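You operate a simulated robot arm through the tools that you are given. There is no shell and no other tool.

You are at the controls of a simulated two-armed robot. One attempt, no reset.

## Task
Press the pane at A and B, then lift it.
Fine: hold each press till its lamp lights and let it up; leave the turntable at B; lift with the grey switch.

It is judged by the outcome, as a careful person would: the job done as asked, and still so three seconds after it is handed in. It fails if anything else is knocked over, pushed out of place, dropped, spilled or broken.

## Robot
Two 6-joint arms with two-finger grippers on one trunk that stands fixed in place. Base frame: the origin is at the foot of the trunk, x ahead of it, y to its left, z up; the work surface is at about z = 860. Lengths are in mm, angles in rad, forces in N, time in s.
The left shoulder is at [30, 178, 1013], the right one opposite. With the tool pointing down near the work surface each hand reaches from about 420 to 840 mm from the base axis, measured 20 degrees to its own side. Payload 2.54 kg a hand.
The tool frame of a hand sits at the grasp point between the pads (the TCP): z along the fingers, y along the line on which they close. The tips reach 30 mm beyond it. Largest opening 116 mm; the body of the gripper starts 95 mm behind the TCP.
Orientation is told as [roll, pitch, yaw] about the base's x, y, z axes, in that order, counted from this pose: with the fingers straight down and closing along the base's y, the tool's x points along the base's -x, its y along +y and its z along -z.

## Interface
- The arms move only by the tool step_arm. It takes "left_steps", "right_steps" or both (then of equal length, played together; a hand with none holds still); each is one flat list of numbers, 7 for each row, row after row: the shift along the base's x, y, z in mm, then the turn, a rotation vector about the base's x, y, z in rad, then the finger opening in mm, from 0 to 116. In form: [tx, ty, tz, ax, ay, az, grip, tx, ty, tz, ax, ay, az, grip, ...]. A call has 1 to 20 rows; each row shifts and turns the commanded pose from where the row before left it. Rows are played at 5 a second. More than 50 mm and 0.15 rad between two rows, or a gripper value outside its range, and nothing of the call is played. A pose out of reach is approached as far as the arm can. The call stops where the force on the tool passes 90 N (or 10 N more than at its start, if that is more) or the arm is blocked; 0.2 s more then pass. The fingers move at their own pace (about 153 mm/s each) and stop on an object; they squeeze with about 32 N. The grip force told is the motor's: it shows also when the fingers shut on nothing. Time passes only in rows, and 0.2 s behind the last, so rows that do not move let the fingers close. It gives the time, the measured TCP pose, the force on the tool (base axes), the opening and the grip force at its end, in the units of the frame above (readings bear some noise), with the torque about the TCP (base axes, N m) and any sound that the robot's microphone picked up.
- Cameras (640 x 400 px; columns grow to the right, rows downward): "scene" is now at [40.9, -1.8, 1723.3]; the picture's right is [-0.03, -1.00, 0.00], its down [-0.83, 0.03, -0.55] and it looks along [0.55, -0.02, -0.83] (base axes); focal length 335 px, centre (320, 200). "left" rides on the left gripper at [69, 15, -122] in its tool frame; the picture's right is [-0.21, 0.98, 0.00], its down [-0.83, -0.18, -0.53] and it looks along [-0.52, -0.11, 0.85] (tool axes); focal length 251 px, centre (320, 200). "right" rides on the right gripper at [69, -15, -122] in its tool frame; the picture's right is [0.21, 0.98, 0.00], its down [-0.83, 0.18, -0.53] and it looks along [-0.52, 0.11, 0.85] (tool axes); focal length 251 px, centre (320, 200). There is no depth. A picture from a camera that has moved, and an enlarged one, comes with that camera's place and axes in the base frame and with its lens.
- capture(camera): a new picture of that camera. The clock stands still meanwhile.
- lift_body(by): slides the trunk up (or, below 0, down) by that many mm; the arms and the scene camera ride with it, the base frame stays. It gives what a move gives, with no picture.
- head_to(pan, tilt): turns the head with the scene camera to pan (to the left, within 2.496 rad either way) and tilt (down, from -0.506 to 1.204), counted from straight ahead of the robot. It gives what a move gives.
- close_up(camera, box): a new picture of the part [left, top, right, bottom] of that camera's present view, enlarged. The clock stands still meanwhile.
- job_done(): hands the job in; it is judged then, once.

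Nothing tells you positions but the pictures and the camera data. Unless the task says otherwise, let go and move clear before handing in.

The tools are called as a command line: name --argument value ..., lists and objects as JSON in quotes. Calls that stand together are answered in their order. step_arm: Moves the arms, as the interface text tells. Its arguments: {"type":"object","properties":{"left_steps":{"type":"array"},"right_steps":{"type":"array"}},"required":[]} The other tools are called the same way: lift_body (by) slides the trunk up or down; head_to (pan, tilt) turns the head that bears the scene camera; capture (camera) takes a picture; close_up (camera, box) takes an enlarged picture of a part of a camera's view; job_done () hands the job in.

At the start:

```text
t: 0.0
left_ee_pos: [436.5, 295.1, 1138.0]
left_tool_rot: [-0.001, -0.001, 0.0]
left_ft_force: [1.2, -0.1, 0.2]
left_wrist_torque: [-0.02, -0.03, 0.0]
left_opening: 115.8
left_gripper_force: 0.1
right_ee_pos: [575.4, -144.7, 1126.7]
right_tool_rot: [-0.001, 0.0, -0.001]
right_ft_force: [0.0, 0.6, -0.4]
right_wrist_torque: [0.01, 0.03, 0.02]
right_opening: 115.9
right_gripper_force: 0.1
trunk travel left (down, up): [-225.0, 315.0]
head pan, tilt: [-0.035, 0.986]
```

scene: 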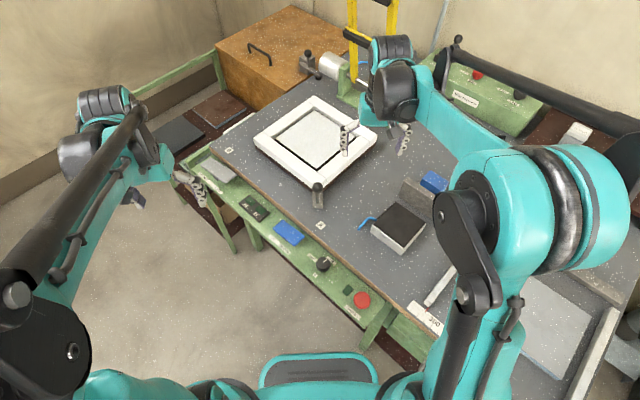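
right: 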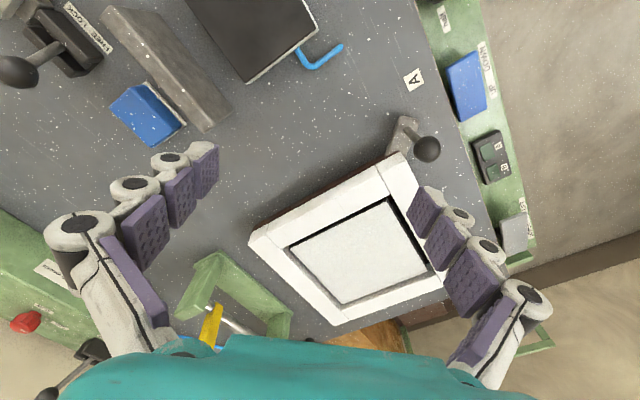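
left: 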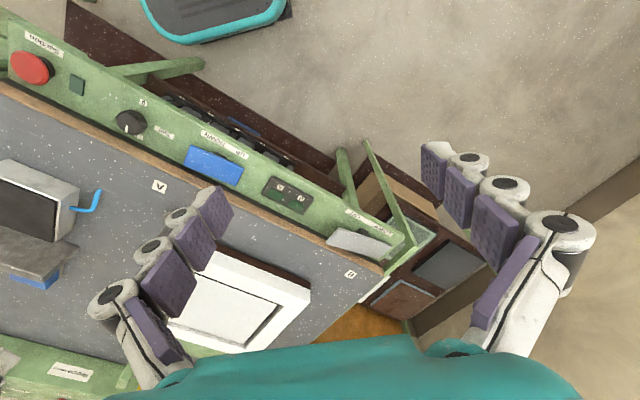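

I see a workbench with a white framed pane on a turntable, marks A and B on the bench, and a green front rail carrying a blue rocker, a lamp box, a grey switch, a knob and a red button. I'll look closely at the labels before I move anything.

close_up --camera "scene" --box '[180, 130, 340, 230]'

close_up --camera "scene" --box '[240, 80, 400, 180]'

close_up --camera "scene" --box '[240, 180, 400, 330]'

close_up --camera "left" --box '[80, 80, 240, 200]'

close_up --camera "left" --box '[240, 150, 420, 290]'

close_up --camera "right" --box '[380, 0, 540, 120]'

close_up --camera "right" --box '[380, 90, 540, 260]'

```text
4.00 times, centred on (260, 180) of scene
camera zoom: at [40.9, -1.8, 1723.3], right [-0.03, -1.0, 0.0], down [-0.83, 0.03, -0.55], along [0.55, -0.02, -0.83], focal length 1340 px, centre (560, 280)
```

zoom: 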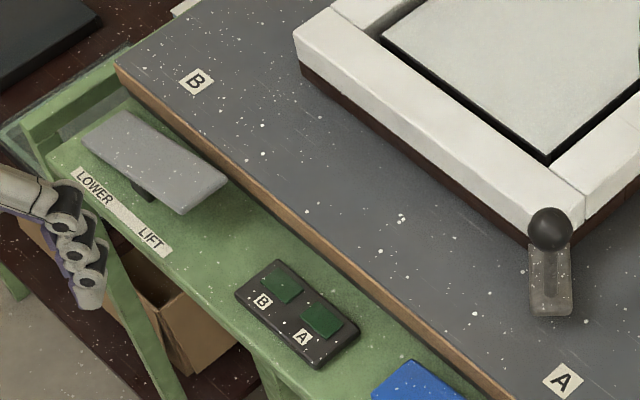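

```text
4.00 times, centred on (320, 130) of scene
camera zoom: at [40.9, -1.8, 1723.3], right [-0.03, -1.0, 0.0], down [-0.83, 0.03, -0.55], along [0.55, -0.02, -0.83], focal length 1340 px, centre (320, 480)
```

zoom: 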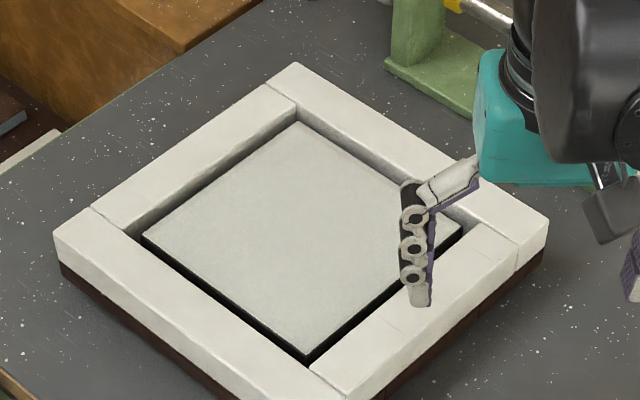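

```text
2.67 times, centred on (320, 255) of scene
camera zoom: at [40.9, -1.8, 1723.3], right [-0.03, -1.0, 0.0], down [-0.83, 0.03, -0.55], along [0.55, -0.02, -0.83], focal length 894 px, centre (320, 53)
```

zoom: 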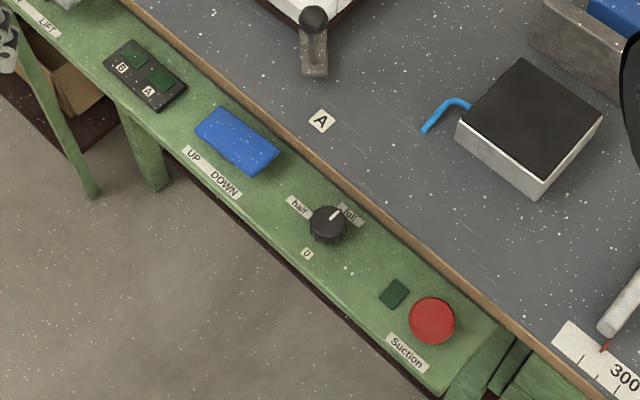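

```text
3.33 times, centred on (160, 140) of left
camera zoom: at [368.3, 311.9, 1260.2], right [0.21, 0.98, 0.0], down [0.83, -0.18, 0.53], along [0.52, -0.11, -0.85], focal length 838 px, centre (853, 400)
```

zoom: 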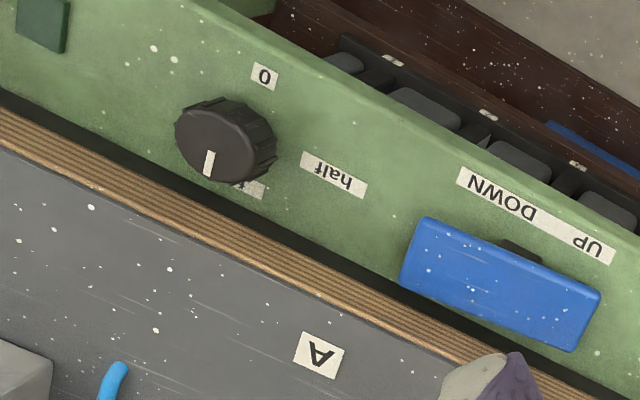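

```text
2.86 times, centred on (330, 220) of left
camera zoom: at [368.3, 311.9, 1260.2], right [0.21, 0.98, 0.0], down [0.83, -0.18, 0.53], along [0.52, -0.11, -0.85], focal length 718 px, centre (291, 143)
```

zoom: 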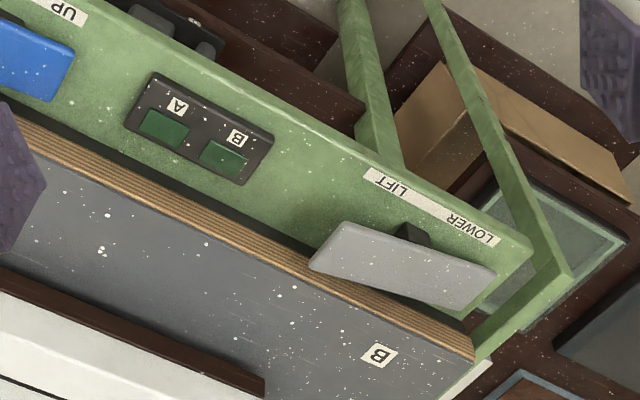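

```text
3.33 times, centred on (460, 60) of right
camera zoom: at [505.5, -160.6, 1247.3], right [-0.21, 0.98, 0.0], down [0.83, 0.18, 0.53], along [0.52, 0.11, -0.85], focal length 838 px, centre (-147, 667)
```

zoom: 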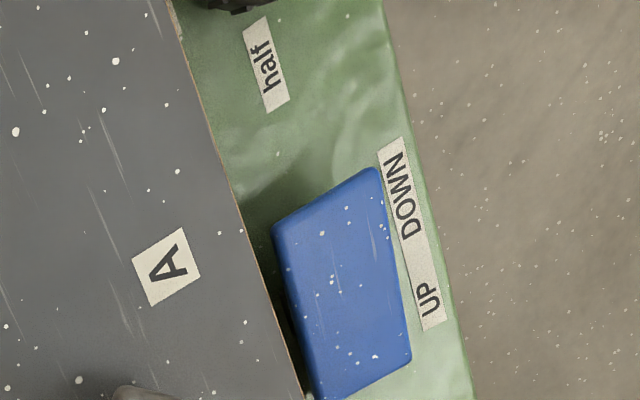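

```text
2.35 times, centred on (460, 175) of right
camera zoom: at [505.5, -160.6, 1247.3], right [-0.21, 0.98, 0.0], down [0.83, 0.18, 0.53], along [0.52, 0.11, -0.85], focal length 592 px, centre (-9, 259)
```

zoom: 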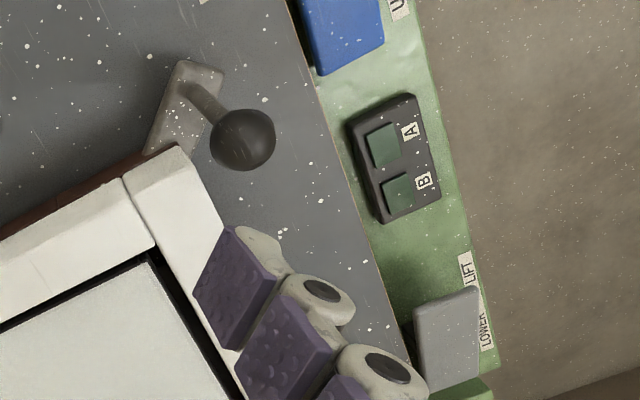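

The fixture is more complex than it first looked, with a turntable lever near A, a lock lever, a Suction button, a half/full knob and a gantry hidden behind the right arm. I'll pan the head and use the wrist cameras to find the remaining labels.

close_up --camera "right" --box '[0, 0, 240, 150]'

close_up --camera "right" --box '[0, 230, 320, 400]'

close_up --camera "scene" --box '[420, 30, 640, 170]'

close_up --camera "scene" --box '[280, 0, 480, 120]'

close_up --camera "scene" --box '[350, 160, 640, 340]'

head_to --pan -0.3 --tilt 0.6

capture --camera "scene"

```text
2.67 times, centred on (120, 75) of right
camera zoom: at [505.5, -160.6, 1247.3], right [-0.21, 0.98, 0.0], down [0.83, 0.18, 0.53], along [0.52, 0.11, -0.85], focal length 670 px, centre (853, 533)
```

zoom: 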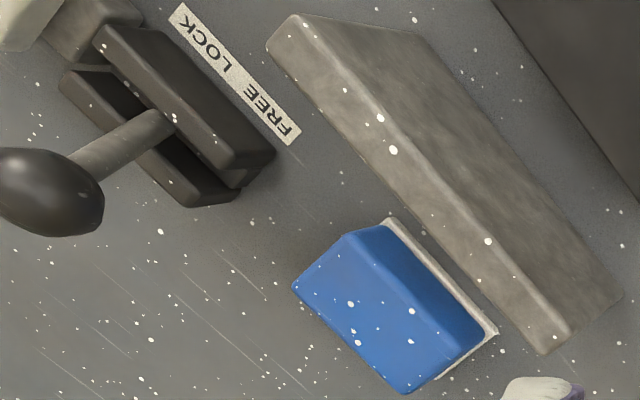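

```text
2.00 times, centred on (160, 315) of right
camera zoom: at [505.5, -160.6, 1247.3], right [-0.21, 0.98, 0.0], down [0.83, 0.18, 0.53], along [0.52, 0.11, -0.85], focal length 503 px, centre (640, -30)
```

zoom: 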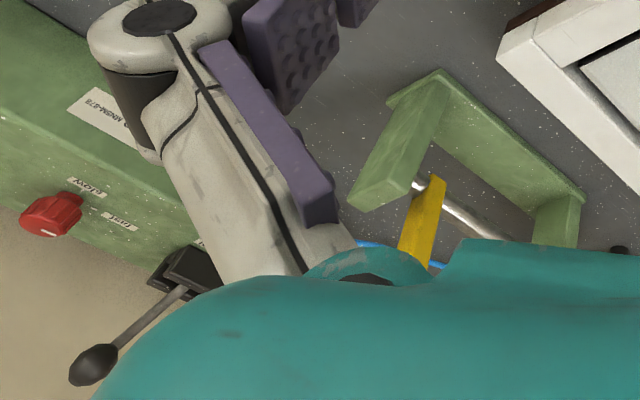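

```text
2.86 times, centred on (530, 100) of scene
camera zoom: at [40.9, -1.8, 1723.3], right [-0.03, -1.0, 0.0], down [-0.83, 0.03, -0.55], along [0.55, -0.02, -0.83], focal length 957 px, centre (-280, 486)
```

zoom: 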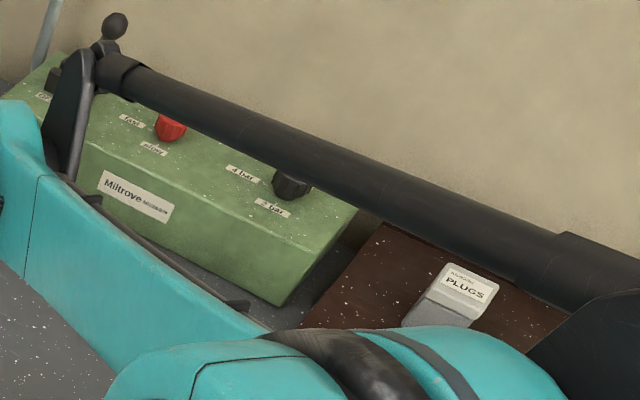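

```text
3.20 times, centred on (380, 60) of scene
camera zoom: at [40.9, -1.8, 1723.3], right [-0.03, -1.0, 0.0], down [-0.83, 0.03, -0.55], along [0.55, -0.02, -0.83], focal length 1072 px, centre (128, 648)
```

zoom: 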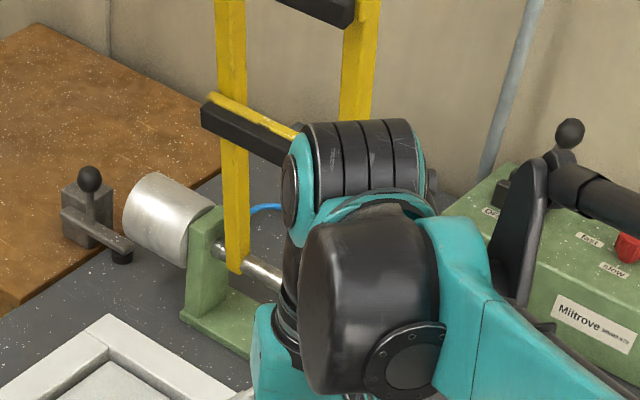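

```text
2.21 times, centred on (495, 250) of scene
camera zoom: at [40.9, -1.8, 1723.3], right [-0.03, -1.0, 0.0], down [-0.83, 0.03, -0.55], along [0.55, -0.02, -0.83], focal length 739 px, centre (-66, 90)
```

zoom: 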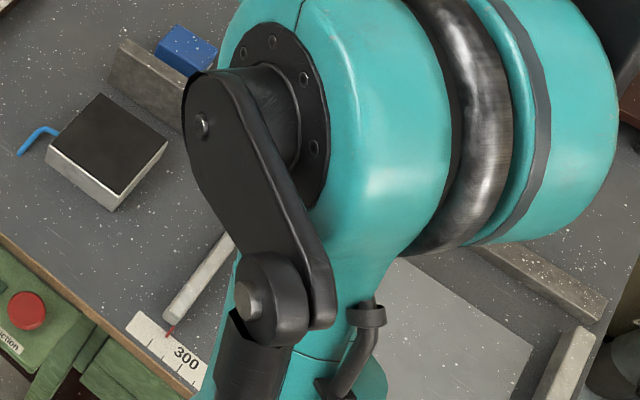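

```text
t: 0.9
left_ee_pos: [437.8, 295.8, 1137.8]
left_tool_rot: [0.0, 0.0, 0.0]
left_ft_force: [1.3, -0.4, -0.2]
left_wrist_torque: [0.0, 0.0, -0.01]
left_opening: 116.2
left_gripper_force: 0.1
right_ee_pos: [575.6, -143.8, 1126.4]
right_tool_rot: [-0.001, 0.0, 0.001]
right_ft_force: [-0.1, -0.9, -0.3]
right_wrist_torque: [0.02, 0.0, -0.03]
right_opening: 115.9
right_gripper_force: 0.0
trunk travel left (down, up): [-225.0, 315.0]
head pan, tilt: [-0.3, 0.6]
```

```text
taken
camera scene: at [54.8, -25.4, 1754.2], right [-0.3, -0.96, 0.0], down [-0.54, 0.17, -0.82], along [0.79, -0.24, -0.57], focal length 335 px, centre (320, 200)
```

scene: 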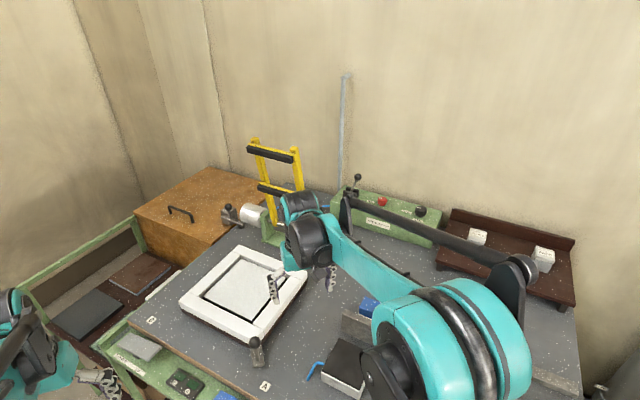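

The gantry is a yellow tilting frame on a shaft, and behind it is a green "Miltrove" box with knobs and levers. I'll pull the right arm back and up to get a clear view.

step_arm --right_steps '[-30, -20, 15, 0, 0, 0, 116, -30, -25, 15, 0, 0, 0, 116, -30, -30, 10, 0, 0, 0, 116, -20, -35, 0, 0, 0, 0, 116, -10, -35, 0, 0, 0, 0, 116, 0, -35, 0, 0, 0, 0, 116]'

capture --camera "scene"

capture --camera "right"

```text
t: 2.3
left_ee_pos: [437.0, 295.8, 1137.6]
left_tool_rot: [0.002, -0.001, 0.0]
left_ft_force: [0.3, 0.1, 0.0]
left_wrist_torque: [0.02, 0.03, -0.01]
left_opening: 115.7
left_gripper_force: 0.0
right_ee_pos: [455.8, -326.2, 1166.5]
right_tool_rot: [0.001, 0.001, 0.001]
right_ft_force: [0.4, 1.1, -0.1]
right_wrist_torque: [0.04, 0.0, -0.03]
right_opening: 115.9
right_gripper_force: 0.1
trunk travel left (down, up): [-225.0, 315.0]
head pan, tilt: [-0.3, 0.6]
```

```text
taken
camera scene: at [55.4, -26.9, 1754.3], right [-0.3, -0.96, 0.0], down [-0.54, 0.17, -0.82], along [0.79, -0.24, -0.57], focal length 335 px, centre (320, 200)
```

scene: 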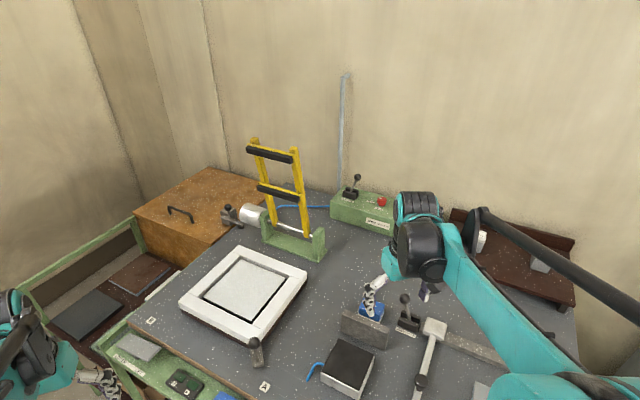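

```text
taken
camera right: at [385.9, -341.6, 1287.3], right [-0.21, 0.98, 0.0], down [0.83, 0.18, 0.53], along [0.52, 0.12, -0.85], focal length 251 px, centre (320, 200)
```

right: 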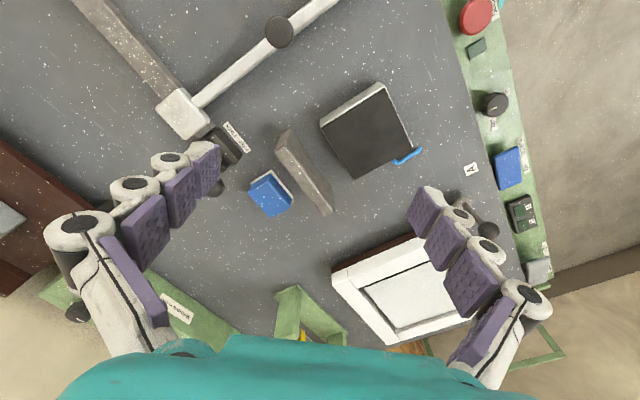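

close_up --camera "scene" --box '[220, 120, 420, 260]'

close_up --camera "scene" --box '[320, 160, 420, 240]'

close_up --camera "scene" --box '[130, 220, 330, 360]'

close_up --camera "scene" --box '[330, 270, 530, 400]'

```text
2.86 times, centred on (320, 190) of scene
camera zoom: at [55.4, -26.9, 1754.3], right [-0.3, -0.96, 0.0], down [-0.54, 0.17, -0.82], along [0.79, -0.24, -0.57], focal length 957 px, centre (320, 229)
```

zoom: 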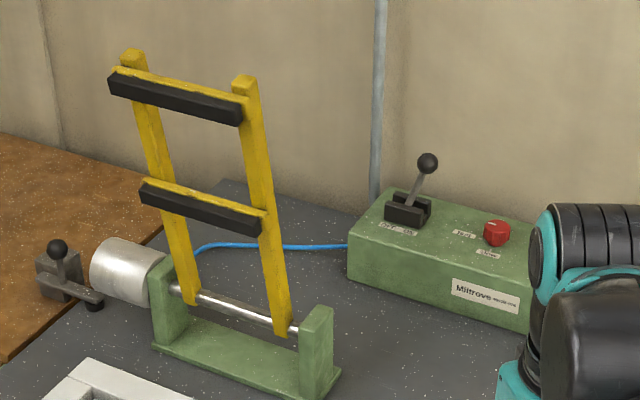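

```text
5.00 times, centred on (370, 200) of scene
camera zoom: at [55.4, -26.9, 1754.3], right [-0.3, -0.96, 0.0], down [-0.54, 0.17, -0.82], along [0.79, -0.24, -0.57], focal length 1675 px, centre (70, 200)
```

zoom: 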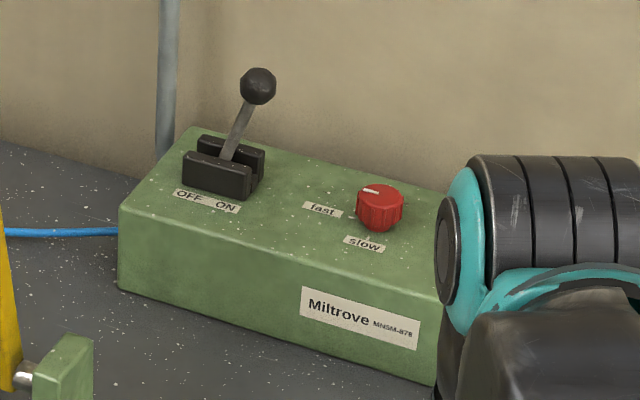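

```text
2.86 times, centred on (230, 290) of scene
camera zoom: at [55.4, -26.9, 1754.3], right [-0.3, -0.96, 0.0], down [-0.54, 0.17, -0.82], along [0.79, -0.24, -0.57], focal length 957 px, centre (577, -57)
```

zoom: 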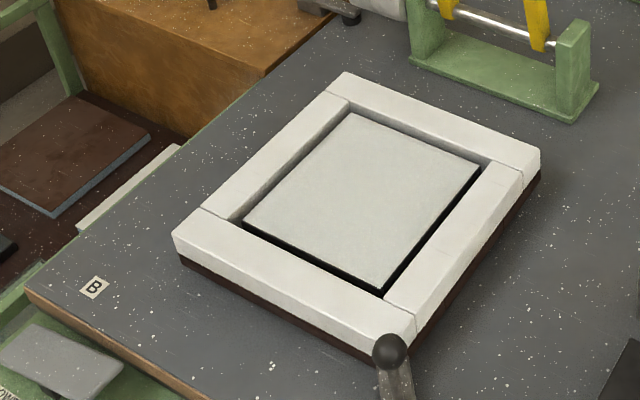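

```text
3.08 times, centred on (430, 335) of scene
camera zoom: at [55.4, -26.9, 1754.3], right [-0.3, -0.96, 0.0], down [-0.54, 0.17, -0.82], along [0.79, -0.24, -0.57], focal length 1031 px, centre (-18, -215)
```

zoom: 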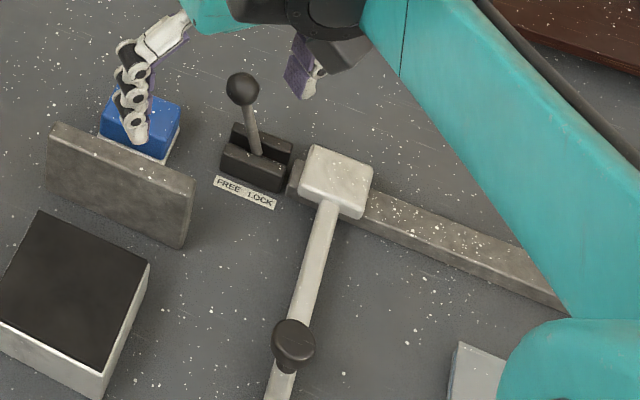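

The Miltrove lever looks to be at ON, and the turntable handle's ball (about 588, -13, 960) points to A. I estimate the blue rocker at about (519, 75, 824) and the grey one at about (770, 320, 820). I'll set a head view that covers the whole rig and check the details again.

head_to --pan 0.0 --tilt 0.8

capture --camera "scene"

close_up --camera "scene" --box '[220, 180, 380, 280]'

close_up --camera "scene" --box '[200, 200, 320, 275]'

close_up --camera "scene" --box '[240, 260, 360, 335]'

close_up --camera "scene" --box '[400, 60, 520, 135]'

close_up --camera "right" --box '[180, 80, 420, 230]'

```text
t: 3.1
left_ee_pos: [436.6, 295.8, 1137.6]
left_tool_rot: [-0.002, -0.001, 0.0]
left_ft_force: [-0.7, 0.2, -0.3]
left_wrist_torque: [0.06, -0.01, 0.01]
left_opening: 116.0
left_gripper_force: 0.0
right_ee_pos: [455.1, -324.2, 1166.9]
right_tool_rot: [0.0, 0.0, 0.001]
right_ft_force: [0.4, 0.1, 0.5]
right_wrist_torque: [-0.02, 0.03, 0.01]
right_opening: 115.9
right_gripper_force: 0.1
trunk travel left (down, up): [-225.0, 315.0]
head pan, tilt: [0.0, 0.799]
```

```text
taken
camera scene: at [51.0, 0.3, 1737.5], right [0.0, -1.0, 0.0], down [-0.72, 0.0, -0.7], along [0.7, 0.0, -0.72], focal length 335 px, centre (320, 200)
```

scene: 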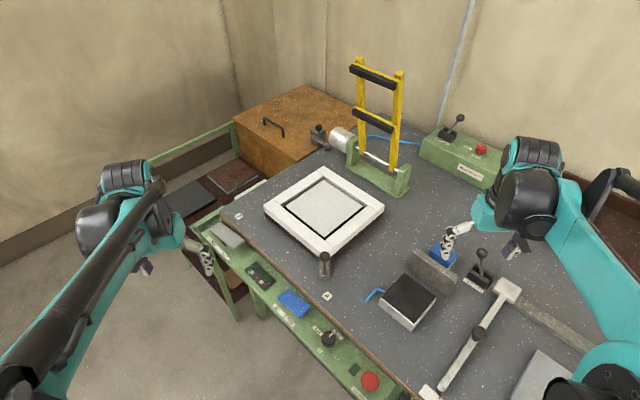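

```text
4.00 times, centred on (300, 230) of scene
camera zoom: at [51.0, 0.3, 1737.5], right [0.0, -1.0, 0.0], down [-0.72, 0.0, -0.7], along [0.7, 0.0, -0.72], focal length 1340 px, centre (400, 80)
```

zoom: 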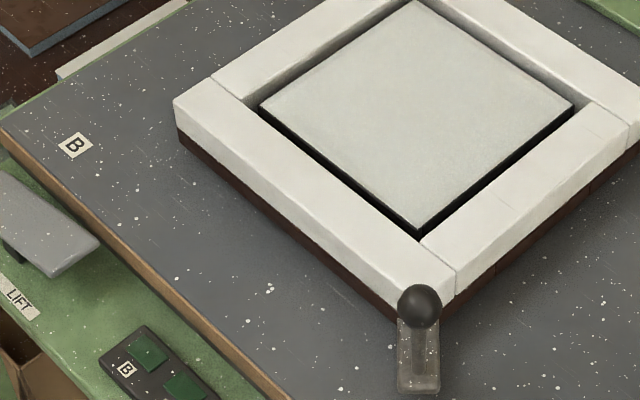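

```text
5.33 times, centred on (260, 238) of scene
camera zoom: at [51.0, 0.3, 1737.5], right [0.0, -1.0, 0.0], down [-0.72, 0.0, -0.7], along [0.7, 0.0, -0.72], focal length 1787 px, centre (640, 0)
```

zoom: 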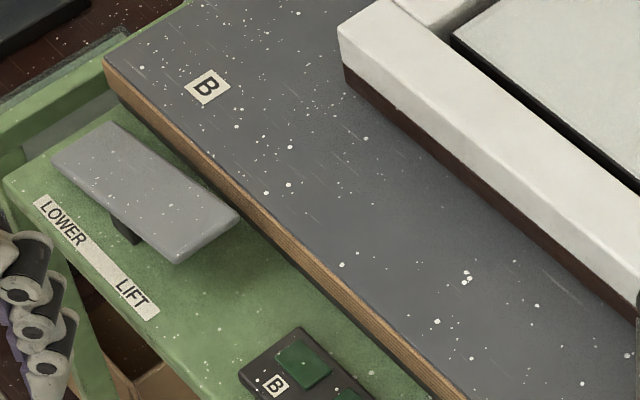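

```text
5.33 times, centred on (300, 298) of scene
camera zoom: at [51.0, 0.3, 1737.5], right [0.0, -1.0, 0.0], down [-0.72, 0.0, -0.7], along [0.7, 0.0, -0.72], focal length 1787 px, centre (427, -320)
```

zoom: 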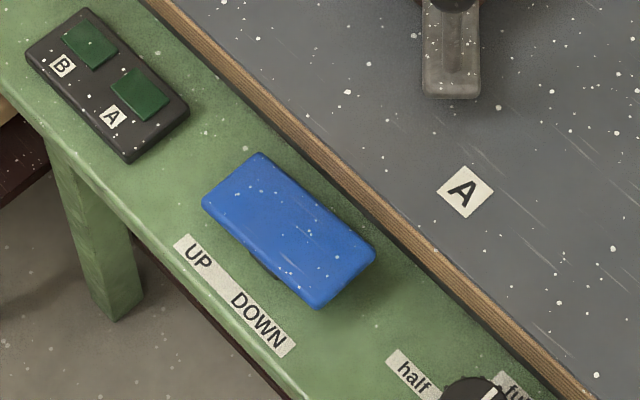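

```text
5.33 times, centred on (460, 98) of scene
camera zoom: at [51.0, 0.3, 1737.5], right [0.0, -1.0, 0.0], down [-0.72, 0.0, -0.7], along [0.7, 0.0, -0.72], focal length 1787 px, centre (-427, 747)
```

zoom: 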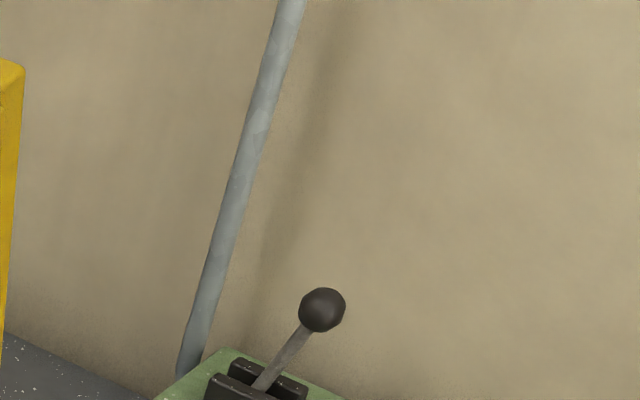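

```text
2.67 times, centred on (300, 155) of right
camera zoom: at [385.4, -340.2, 1287.7], right [-0.21, 0.98, 0.0], down [0.83, 0.18, 0.53], along [0.52, 0.11, -0.85], focal length 670 px, centre (373, 320)
```

zoom: 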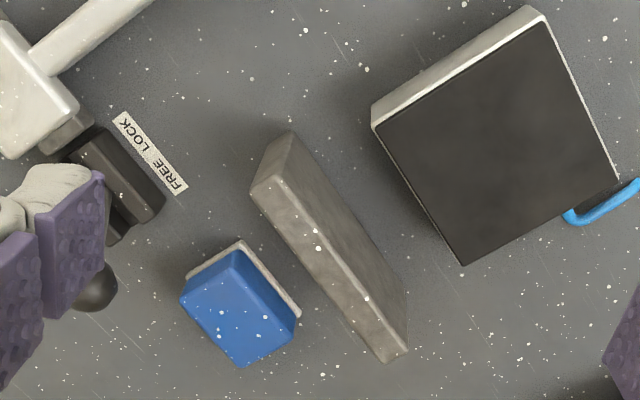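

The levers and labels now make sense: blue is UP (far end) / DOWN (near end), and grey is LOWER / LIFT (near end). The blue DOWN end is at about (490, 50). I'll bring the closed left hand above it and keep the right arm parked.

step_arm --left_steps '[10, -40, 0, 0, 0, 0, 0, 10, -40, 0, 0, 0, 0, 0, 10, -40, 0, 0, 0, 0, 0, 10, -40, 0, 0, 0, 0, 0, 10, -40, 0, 0, 0, 0, 0, 5, -43, 0, 0, 0, 0, 0, 0, 0, -40, 0, 0, 0, 0, 0, 0, -40, 0, 0, 0, 0, 0, 0, -40, 0, 0, 0, 0, 0, 0, -40, 0, 0, 0, 0, 0, 0, -40, 0, 0, 0, 0]'

capture --camera "scene"

capture --camera "left"

```text
t: 5.5
left_ee_pos: [493.0, 53.8, 936.7]
left_tool_rot: [0.001, 0.0, -0.001]
left_ft_force: [-1.1, 0.6, 0.3]
left_wrist_torque: [0.01, 0.0, -0.01]
left_opening: 0.1
left_gripper_force: 28.4
right_ee_pos: [456.7, -324.6, 1166.5]
right_tool_rot: [0.002, -0.001, 0.0]
right_ft_force: [0.0, 0.7, 0.4]
right_wrist_torque: [0.0, -0.02, 0.01]
right_opening: 115.8
right_gripper_force: 0.0
trunk travel left (down, up): [-225.0, 315.0]
head pan, tilt: [0.0, 0.799]
```

```text
taken
camera scene: at [52.5, 0.5, 1737.4], right [0.0, -1.0, 0.0], down [-0.72, 0.0, -0.7], along [0.7, 0.0, -0.72], focal length 335 px, centre (320, 200)
```

scene: 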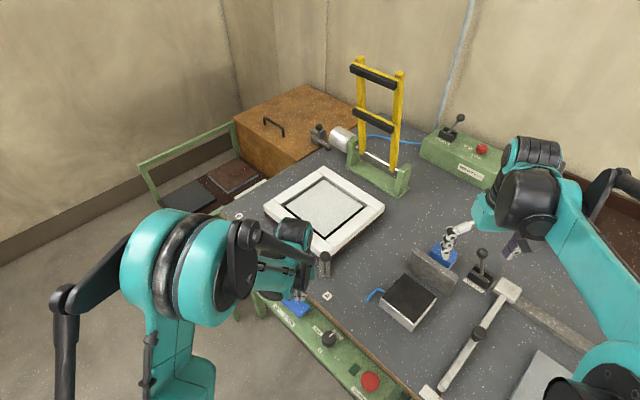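

```text
taken
camera left: at [424.3, 69.5, 1058.7], right [0.21, 0.98, 0.0], down [0.83, -0.18, 0.53], along [0.52, -0.11, -0.85], focal length 251 px, centre (320, 200)
```

left: 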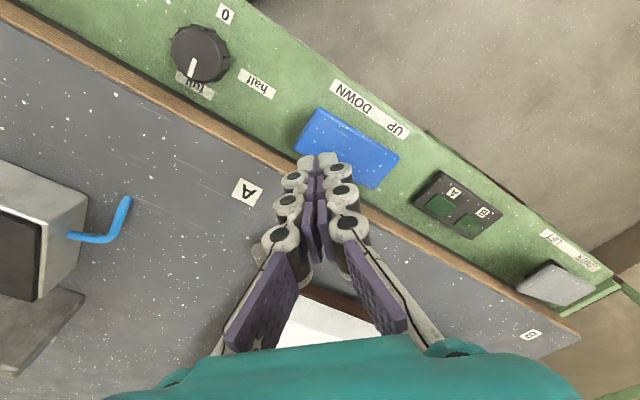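

The fingertips are on line with the DOWN end of the blue rocker. I'll shift slightly inward, then descend slowly and watch the force.

step_arm --left_steps '[4, 4, -25, 0, 0, 0, 0, 0, 0, -25, 0, 0, 0, 0, 0, 0, -10, 0, 0, 0, 0, 0, 0, -5, 0, 0, 0, 0]'

close_up --camera "left" --box '[240, 80, 420, 200]'

```text
t: 6.5
left_ee_pos: [494.7, 57.2, 872.1]
left_tool_rot: [0.0, -0.001, 0.0]
left_ft_force: [0.3, 0.1, 0.3]
left_wrist_torque: [-0.01, 0.01, -0.02]
left_opening: 0.0
left_gripper_force: 28.5
right_ee_pos: [454.5, -324.1, 1165.8]
right_tool_rot: [-0.001, 0.0, 0.0]
right_ft_force: [0.5, 0.7, 0.2]
right_wrist_torque: [0.01, 0.0, -0.02]
right_opening: 115.9
right_gripper_force: 0.0
trunk travel left (down, up): [-225.0, 315.0]
head pan, tilt: [0.0, 0.799]
```

```text
3.33 times, centred on (330, 140) of left
camera zoom: at [427.6, 72.6, 994.7], right [0.21, 0.98, 0.0], down [0.83, -0.18, 0.53], along [0.52, -0.11, -0.85], focal length 838 px, centre (287, 400)
```

zoom: 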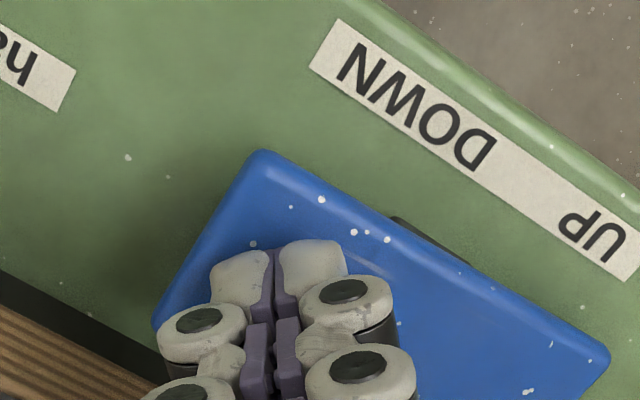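

The tips are directly over the DOWN end. I'll go down in 2 mm rows.

step_arm --left_steps '[0, 0, -2, 0, 0, 0, 0, 0, 0, -2, 0, 0, 0, 0, 0, 0, -2, 0, 0, 0, 0, 0, 0, -2, 0, 0, 0, 0]'

```text
t: 7.5
left_ee_pos: [495.4, 56.4, 864.7]
left_tool_rot: [0.001, -0.001, 0.0]
left_ft_force: [0.0, -0.8, 3.5]
left_wrist_torque: [-0.07, 0.05, 0.0]
left_opening: 0.1
left_gripper_force: 28.7
right_ee_pos: [455.7, -324.6, 1167.1]
right_tool_rot: [0.0, -0.001, 0.0]
right_ft_force: [-0.1, -0.4, -0.2]
right_wrist_torque: [-0.01, 0.02, 0.0]
right_opening: 116.1
right_gripper_force: 0.1
trunk travel left (down, up): [-225.0, 315.0]
head pan, tilt: [0.0, 0.799]
```

There's contact with 3.5 N at tip height of about 834. I'll push on in small steps.

step_arm --left_steps '[0, 0, -2, 0, 0, 0, 0, 0, 0, -2, 0, 0, 0, 0, 0, 0, -2, 0, 0, 0, 0]'

capture --camera "scene"

```text
t: 8.3
left_ee_pos: [495.1, 57.9, 858.6]
left_tool_rot: [0.0, 0.0, 0.0]
left_ft_force: [0.4, -0.7, 0.1]
left_wrist_torque: [-0.02, -0.01, 0.02]
left_opening: 0.1
left_gripper_force: 29.1
right_ee_pos: [455.5, -324.9, 1166.6]
right_tool_rot: [-0.001, 0.0, 0.001]
right_ft_force: [0.0, 0.8, 0.5]
right_wrist_torque: [0.01, 0.01, -0.03]
right_opening: 116.0
right_gripper_force: 0.0
trunk travel left (down, up): [-225.0, 315.0]
head pan, tilt: [0.0, 0.799]
```

```text
taken
camera scene: at [51.2, 0.5, 1737.4], right [0.0, -1.0, 0.0], down [-0.72, 0.0, -0.7], along [0.7, 0.0, -0.72], focal length 335 px, centre (320, 200)
```

scene: 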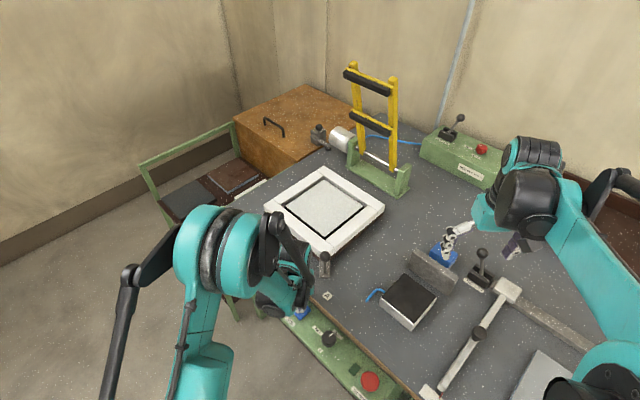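

The rocker clicked over and the frame is starting down. I'll hold still and let time pass.

step_arm --left_steps '[0, 0, 0, 0, 0, 0, 0, 0, 0, 0, 0, 0, 0, 0, 0, 0, 0, 0, 0, 0, 0, 0, 0, 0, 0, 0, 0, 0, 0, 0, 0, 0, 0, 0, 0]'

capture --camera "scene"

capture --camera "left"

```text
t: 9.5
left_ee_pos: [495.2, 56.8, 858.2]
left_tool_rot: [0.0, 0.0, 0.0]
left_ft_force: [0.5, 0.0, -0.5]
left_wrist_torque: [0.05, -0.03, 0.02]
left_opening: 0.0
left_gripper_force: 28.4
right_ee_pos: [455.9, -325.6, 1165.6]
right_tool_rot: [0.001, -0.001, -0.001]
right_ft_force: [0.8, 0.2, 0.5]
right_wrist_torque: [-0.04, 0.03, 0.03]
right_opening: 116.1
right_gripper_force: 0.0
trunk travel left (down, up): [-225.0, 315.0]
head pan, tilt: [0.0, 0.799]
```

```text
taken
camera scene: at [51.1, 0.5, 1737.4], right [0.0, -1.0, 0.0], down [-0.72, 0.0, -0.7], along [0.7, 0.0, -0.72], focal length 335 px, centre (320, 200)
```

scene: 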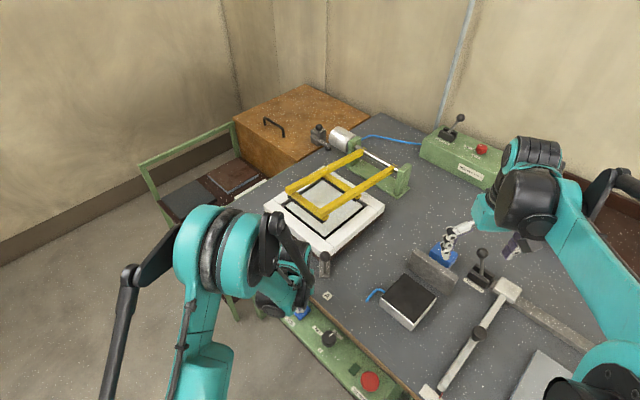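

```text
taken
camera left: at [427.2, 72.8, 981.3], right [0.21, 0.98, 0.0], down [0.83, -0.18, 0.53], along [0.52, -0.11, -0.85], focal length 251 px, centre (320, 200)
```

left: 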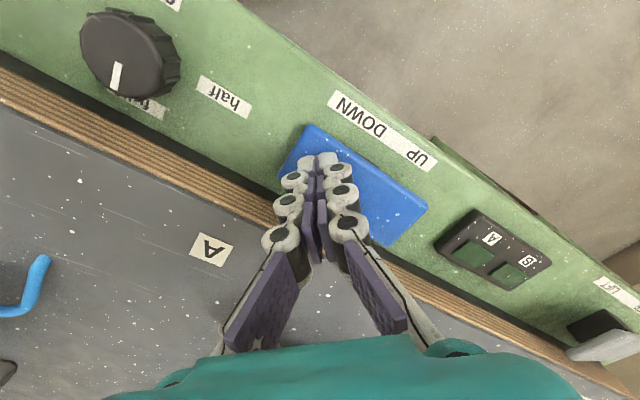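

The frame is nearly down. I'll keep waiting for lamp A.

step_arm --left_steps '[0, 0, 0, 0, 0, 0, 0, 0, 0, 0, 0, 0, 0, 0, 0, 0, 0, 0, 0, 0, 0, 0, 0, 0, 0, 0, 0, 0, 0, 0, 0, 0, 0, 0, 0]'

capture --camera "scene"

close_up --camera "left" --box '[240, 80, 640, 330]'

```text
t: 10.7
left_ee_pos: [495.9, 56.5, 858.3]
left_tool_rot: [0.001, 0.0, 0.0]
left_ft_force: [-0.1, -0.1, -0.2]
left_wrist_torque: [-0.03, 0.05, 0.02]
left_opening: 0.0
left_gripper_force: 28.9
right_ee_pos: [455.4, -324.2, 1166.3]
right_tool_rot: [-0.001, -0.002, 0.0]
right_ft_force: [-0.1, -0.2, 0.3]
right_wrist_torque: [0.03, 0.03, 0.0]
right_opening: 116.1
right_gripper_force: 0.1
trunk travel left (down, up): [-225.0, 315.0]
head pan, tilt: [0.0, 0.799]
```

```text
taken
camera scene: at [51.1, 0.5, 1737.4], right [0.0, -1.0, 0.0], down [-0.72, 0.0, -0.7], along [0.7, 0.0, -0.72], focal length 335 px, centre (320, 200)
```

scene: 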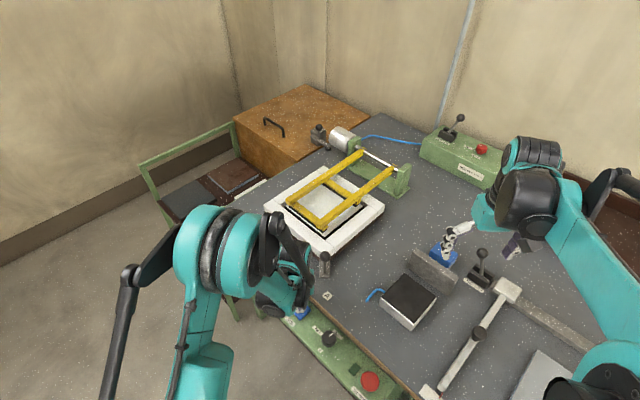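

```text
1.60 times, centred on (440, 205) of left
camera zoom: at [427.2, 72.8, 981.3], right [0.21, 0.98, 0.0], down [0.83, -0.18, 0.53], along [0.52, -0.11, -0.85], focal length 402 px, centre (128, 192)
```

zoom: 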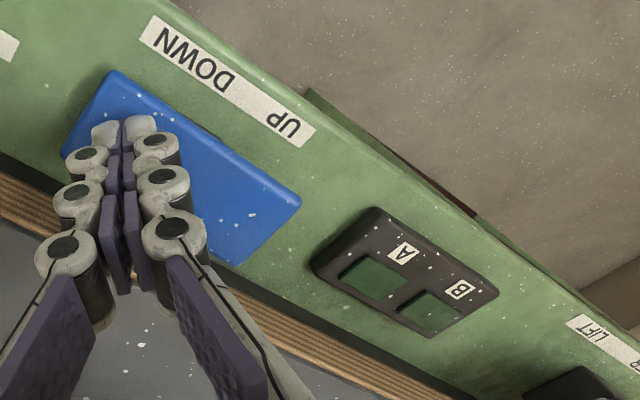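

The frame rests on the pane now, but lamp A is still dark. I'll wait a little longer.

step_arm --left_steps '[0, 0, 0, 0, 0, 0, 0, 0, 0, 0, 0, 0, 0, 0, 0, 0, 0, 0, 0, 0, 0]'

close_up --camera "left" --box '[240, 80, 640, 330]'

close_up --camera "scene" --box '[240, 120, 440, 270]'

```text
t: 11.5
left_ee_pos: [496.0, 57.1, 858.5]
left_tool_rot: [-0.002, 0.0, -0.001]
left_ft_force: [-0.3, 0.3, -0.7]
left_wrist_torque: [0.0, -0.02, -0.01]
left_opening: 0.4
left_gripper_force: 28.7
right_ee_pos: [455.5, -324.0, 1165.3]
right_tool_rot: [0.0, 0.0, 0.001]
right_ft_force: [0.0, 0.1, 0.1]
right_wrist_torque: [-0.01, 0.0, 0.01]
right_opening: 116.0
right_gripper_force: 0.1
trunk travel left (down, up): [-225.0, 315.0]
head pan, tilt: [0.0, 0.799]
```

```text
1.60 times, centred on (440, 205) of left
camera zoom: at [427.2, 72.8, 981.3], right [0.21, 0.98, 0.0], down [0.83, -0.18, 0.53], along [0.52, -0.11, -0.85], focal length 402 px, centre (128, 192)
```

zoom: 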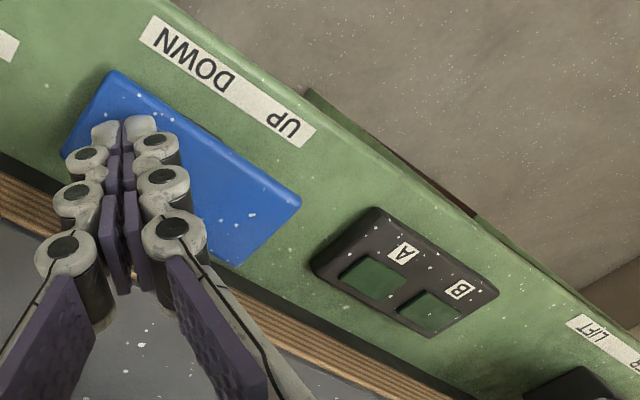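

```text
2.67 times, centred on (340, 195) of scene
camera zoom: at [51.1, 0.5, 1737.4], right [0.0, -1.0, 0.0], down [-0.72, 0.0, -0.7], along [0.7, 0.0, -0.72], focal length 894 px, centre (267, 213)
```

zoom: 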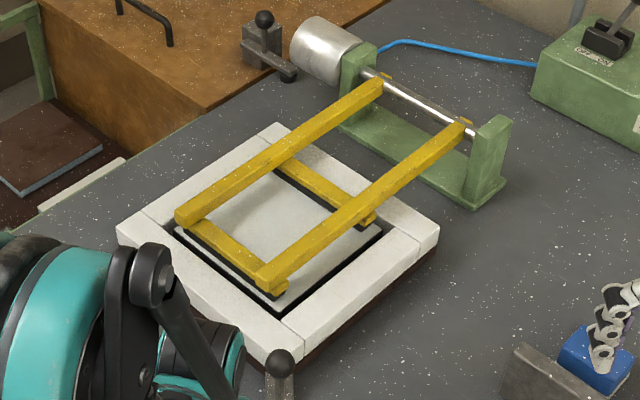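

The bars sit on the pane's edges. I'll keep holding.

step_arm --left_steps '[0, 0, 0, 0, 0, 0, 0, 0, 0, 0, 0, 0, 0, 0, 0, 0, 0, 0, 0, 0, 0, 0, 0, 0, 0, 0, 0, 0, 0, 0, 0, 0, 0, 0, 0]'

close_up --camera "left" --box '[240, 80, 640, 330]'

```text
t: 12.7
left_ee_pos: [495.0, 56.5, 858.4]
left_tool_rot: [-0.001, 0.0, 0.0]
left_ft_force: [0.0, 0.4, 0.6]
left_wrist_torque: [-0.02, 0.02, -0.02]
left_opening: 0.1
left_gripper_force: 28.0
right_ee_pos: [455.2, -324.3, 1166.0]
right_tool_rot: [0.0, -0.001, 0.001]
right_ft_force: [-0.2, -0.2, 0.3]
right_wrist_torque: [-0.02, -0.01, 0.01]
right_opening: 116.0
right_gripper_force: 0.1
trunk travel left (down, up): [-225.0, 315.0]
head pan, tilt: [0.0, 0.799]
```

```text
1.60 times, centred on (440, 205) of left
camera zoom: at [427.2, 72.8, 981.3], right [0.21, 0.98, 0.0], down [0.83, -0.18, 0.53], along [0.52, -0.11, -0.85], focal length 402 px, centre (128, 192)
```

zoom: 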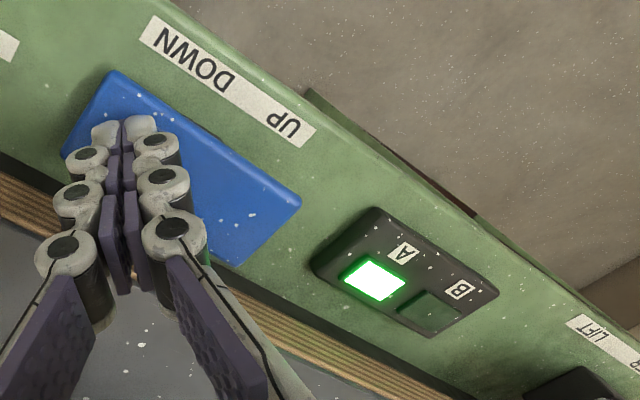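

Lamp A is lit. Now I'll lift the fingers, move to the UP end and press it.

step_arm --left_steps '[0, 0, 25, 0, 0, 0, 0, 21, 21, 0, 0, 0, 0, 0, 21, 21, 0, 0, 0, 0, 0, 0, 0, -10, 0, 0, 0, 0, 0, 0, -5, 0, 0, 0, 0]'

capture --camera "left"

```text
t: 13.9
left_ee_pos: [537.2, 99.3, 869.3]
left_tool_rot: [0.0, 0.0, 0.001]
left_ft_force: [-0.1, 0.2, 0.0]
left_wrist_torque: [0.01, 0.0, -0.01]
left_opening: 0.0
left_gripper_force: 28.5
right_ee_pos: [453.9, -324.8, 1166.2]
right_tool_rot: [0.001, 0.001, 0.0]
right_ft_force: [-0.1, 0.3, -0.1]
right_wrist_torque: [-0.02, -0.02, 0.01]
right_opening: 116.2
right_gripper_force: 0.1
trunk travel left (down, up): [-225.0, 315.0]
head pan, tilt: [0.0, 0.799]
```

```text
taken
camera left: at [469.1, 115.1, 991.3], right [0.21, 0.98, 0.0], down [0.83, -0.18, 0.53], along [0.52, -0.11, -0.85], focal length 251 px, centre (320, 200)
```

left: 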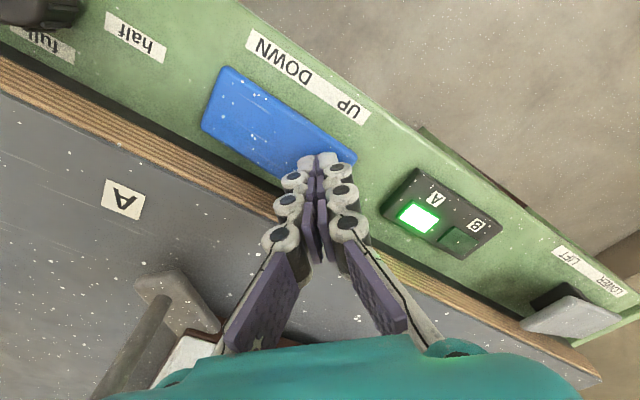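

step_arm --left_steps '[-4, -4, -2, 0, 0, 0, 0, 0, 0, -2, 0, 0, 0, 0, 0, 0, -2, 0, 0, 0, 0, 0, 0, -2, 0, 0, 0, 0, 0, 0, -2, 0, 0, 0, 0]'

capture --camera "left"

capture --camera "scene"

```text
t: 15.1
left_ee_pos: [533.2, 95.5, 858.6]
left_tool_rot: [-0.001, 0.0, 0.0]
left_ft_force: [-0.8, -0.1, 0.3]
left_wrist_torque: [-0.01, 0.0, 0.03]
left_opening: 0.3
left_gripper_force: 28.3
right_ee_pos: [455.6, -325.1, 1168.0]
right_tool_rot: [-0.001, -0.002, -0.001]
right_ft_force: [-0.7, 0.2, 0.2]
right_wrist_torque: [-0.04, 0.03, 0.0]
right_opening: 115.9
right_gripper_force: 0.0
trunk travel left (down, up): [-225.0, 315.0]
head pan, tilt: [0.0, 0.799]
```

```text
taken
camera left: at [465.2, 110.6, 981.0], right [0.21, 0.98, 0.0], down [0.83, -0.18, 0.53], along [0.52, -0.11, -0.85], focal length 251 px, centre (320, 200)
```

left: 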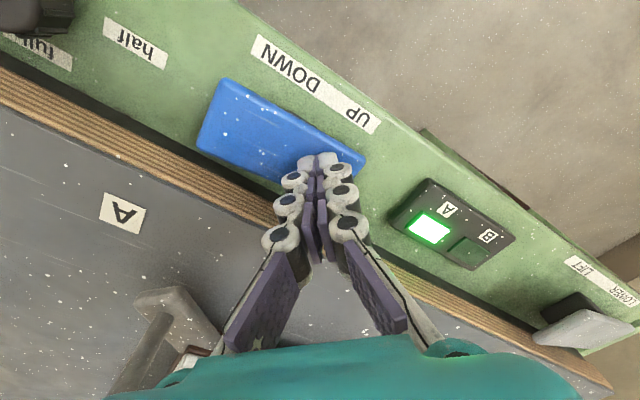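

```text
taken
camera scene: at [51.2, 0.5, 1737.4], right [0.0, -1.0, 0.0], down [-0.72, 0.0, -0.7], along [0.7, 0.0, -0.72], focal length 335 px, centre (320, 200)
```

scene: 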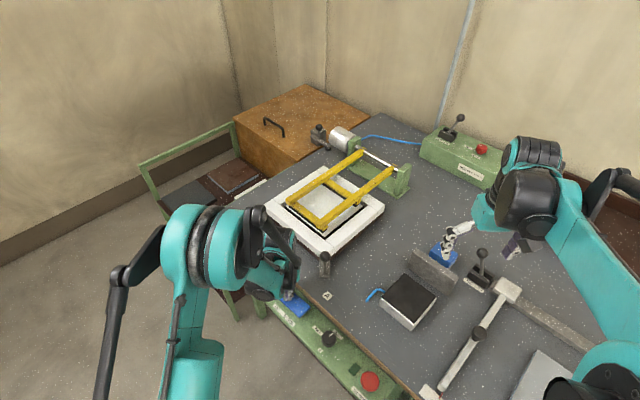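

step_arm --left_steps '[0, 0, 0, 0, 0, 0, 0, 0, 0, 0, 0, 0, 0, 0, 0, 0, 0, 0, 0, 0, 0]'

capture --camera "scene"

```text
t: 15.9
left_ee_pos: [534.0, 94.7, 858.4]
left_tool_rot: [0.0, -0.001, 0.001]
left_ft_force: [0.9, -0.1, -0.3]
left_wrist_torque: [-0.03, 0.02, 0.01]
left_opening: 0.0
left_gripper_force: 29.1
right_ee_pos: [455.1, -324.9, 1167.2]
right_tool_rot: [0.001, 0.0, 0.0]
right_ft_force: [0.2, 0.3, -0.9]
right_wrist_torque: [0.02, 0.02, -0.02]
right_opening: 115.9
right_gripper_force: 0.1
trunk travel left (down, up): [-225.0, 315.0]
head pan, tilt: [0.0, 0.799]
```

```text
taken
camera scene: at [51.1, 0.5, 1737.4], right [0.0, -1.0, 0.0], down [-0.72, 0.0, -0.7], along [0.7, 0.0, -0.72], focal length 335 px, centre (320, 200)
```

scene: 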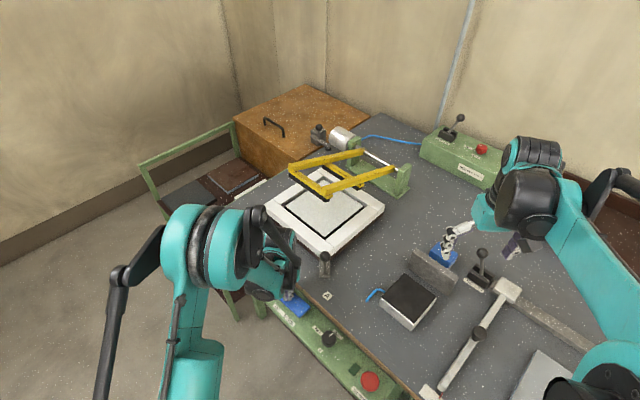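

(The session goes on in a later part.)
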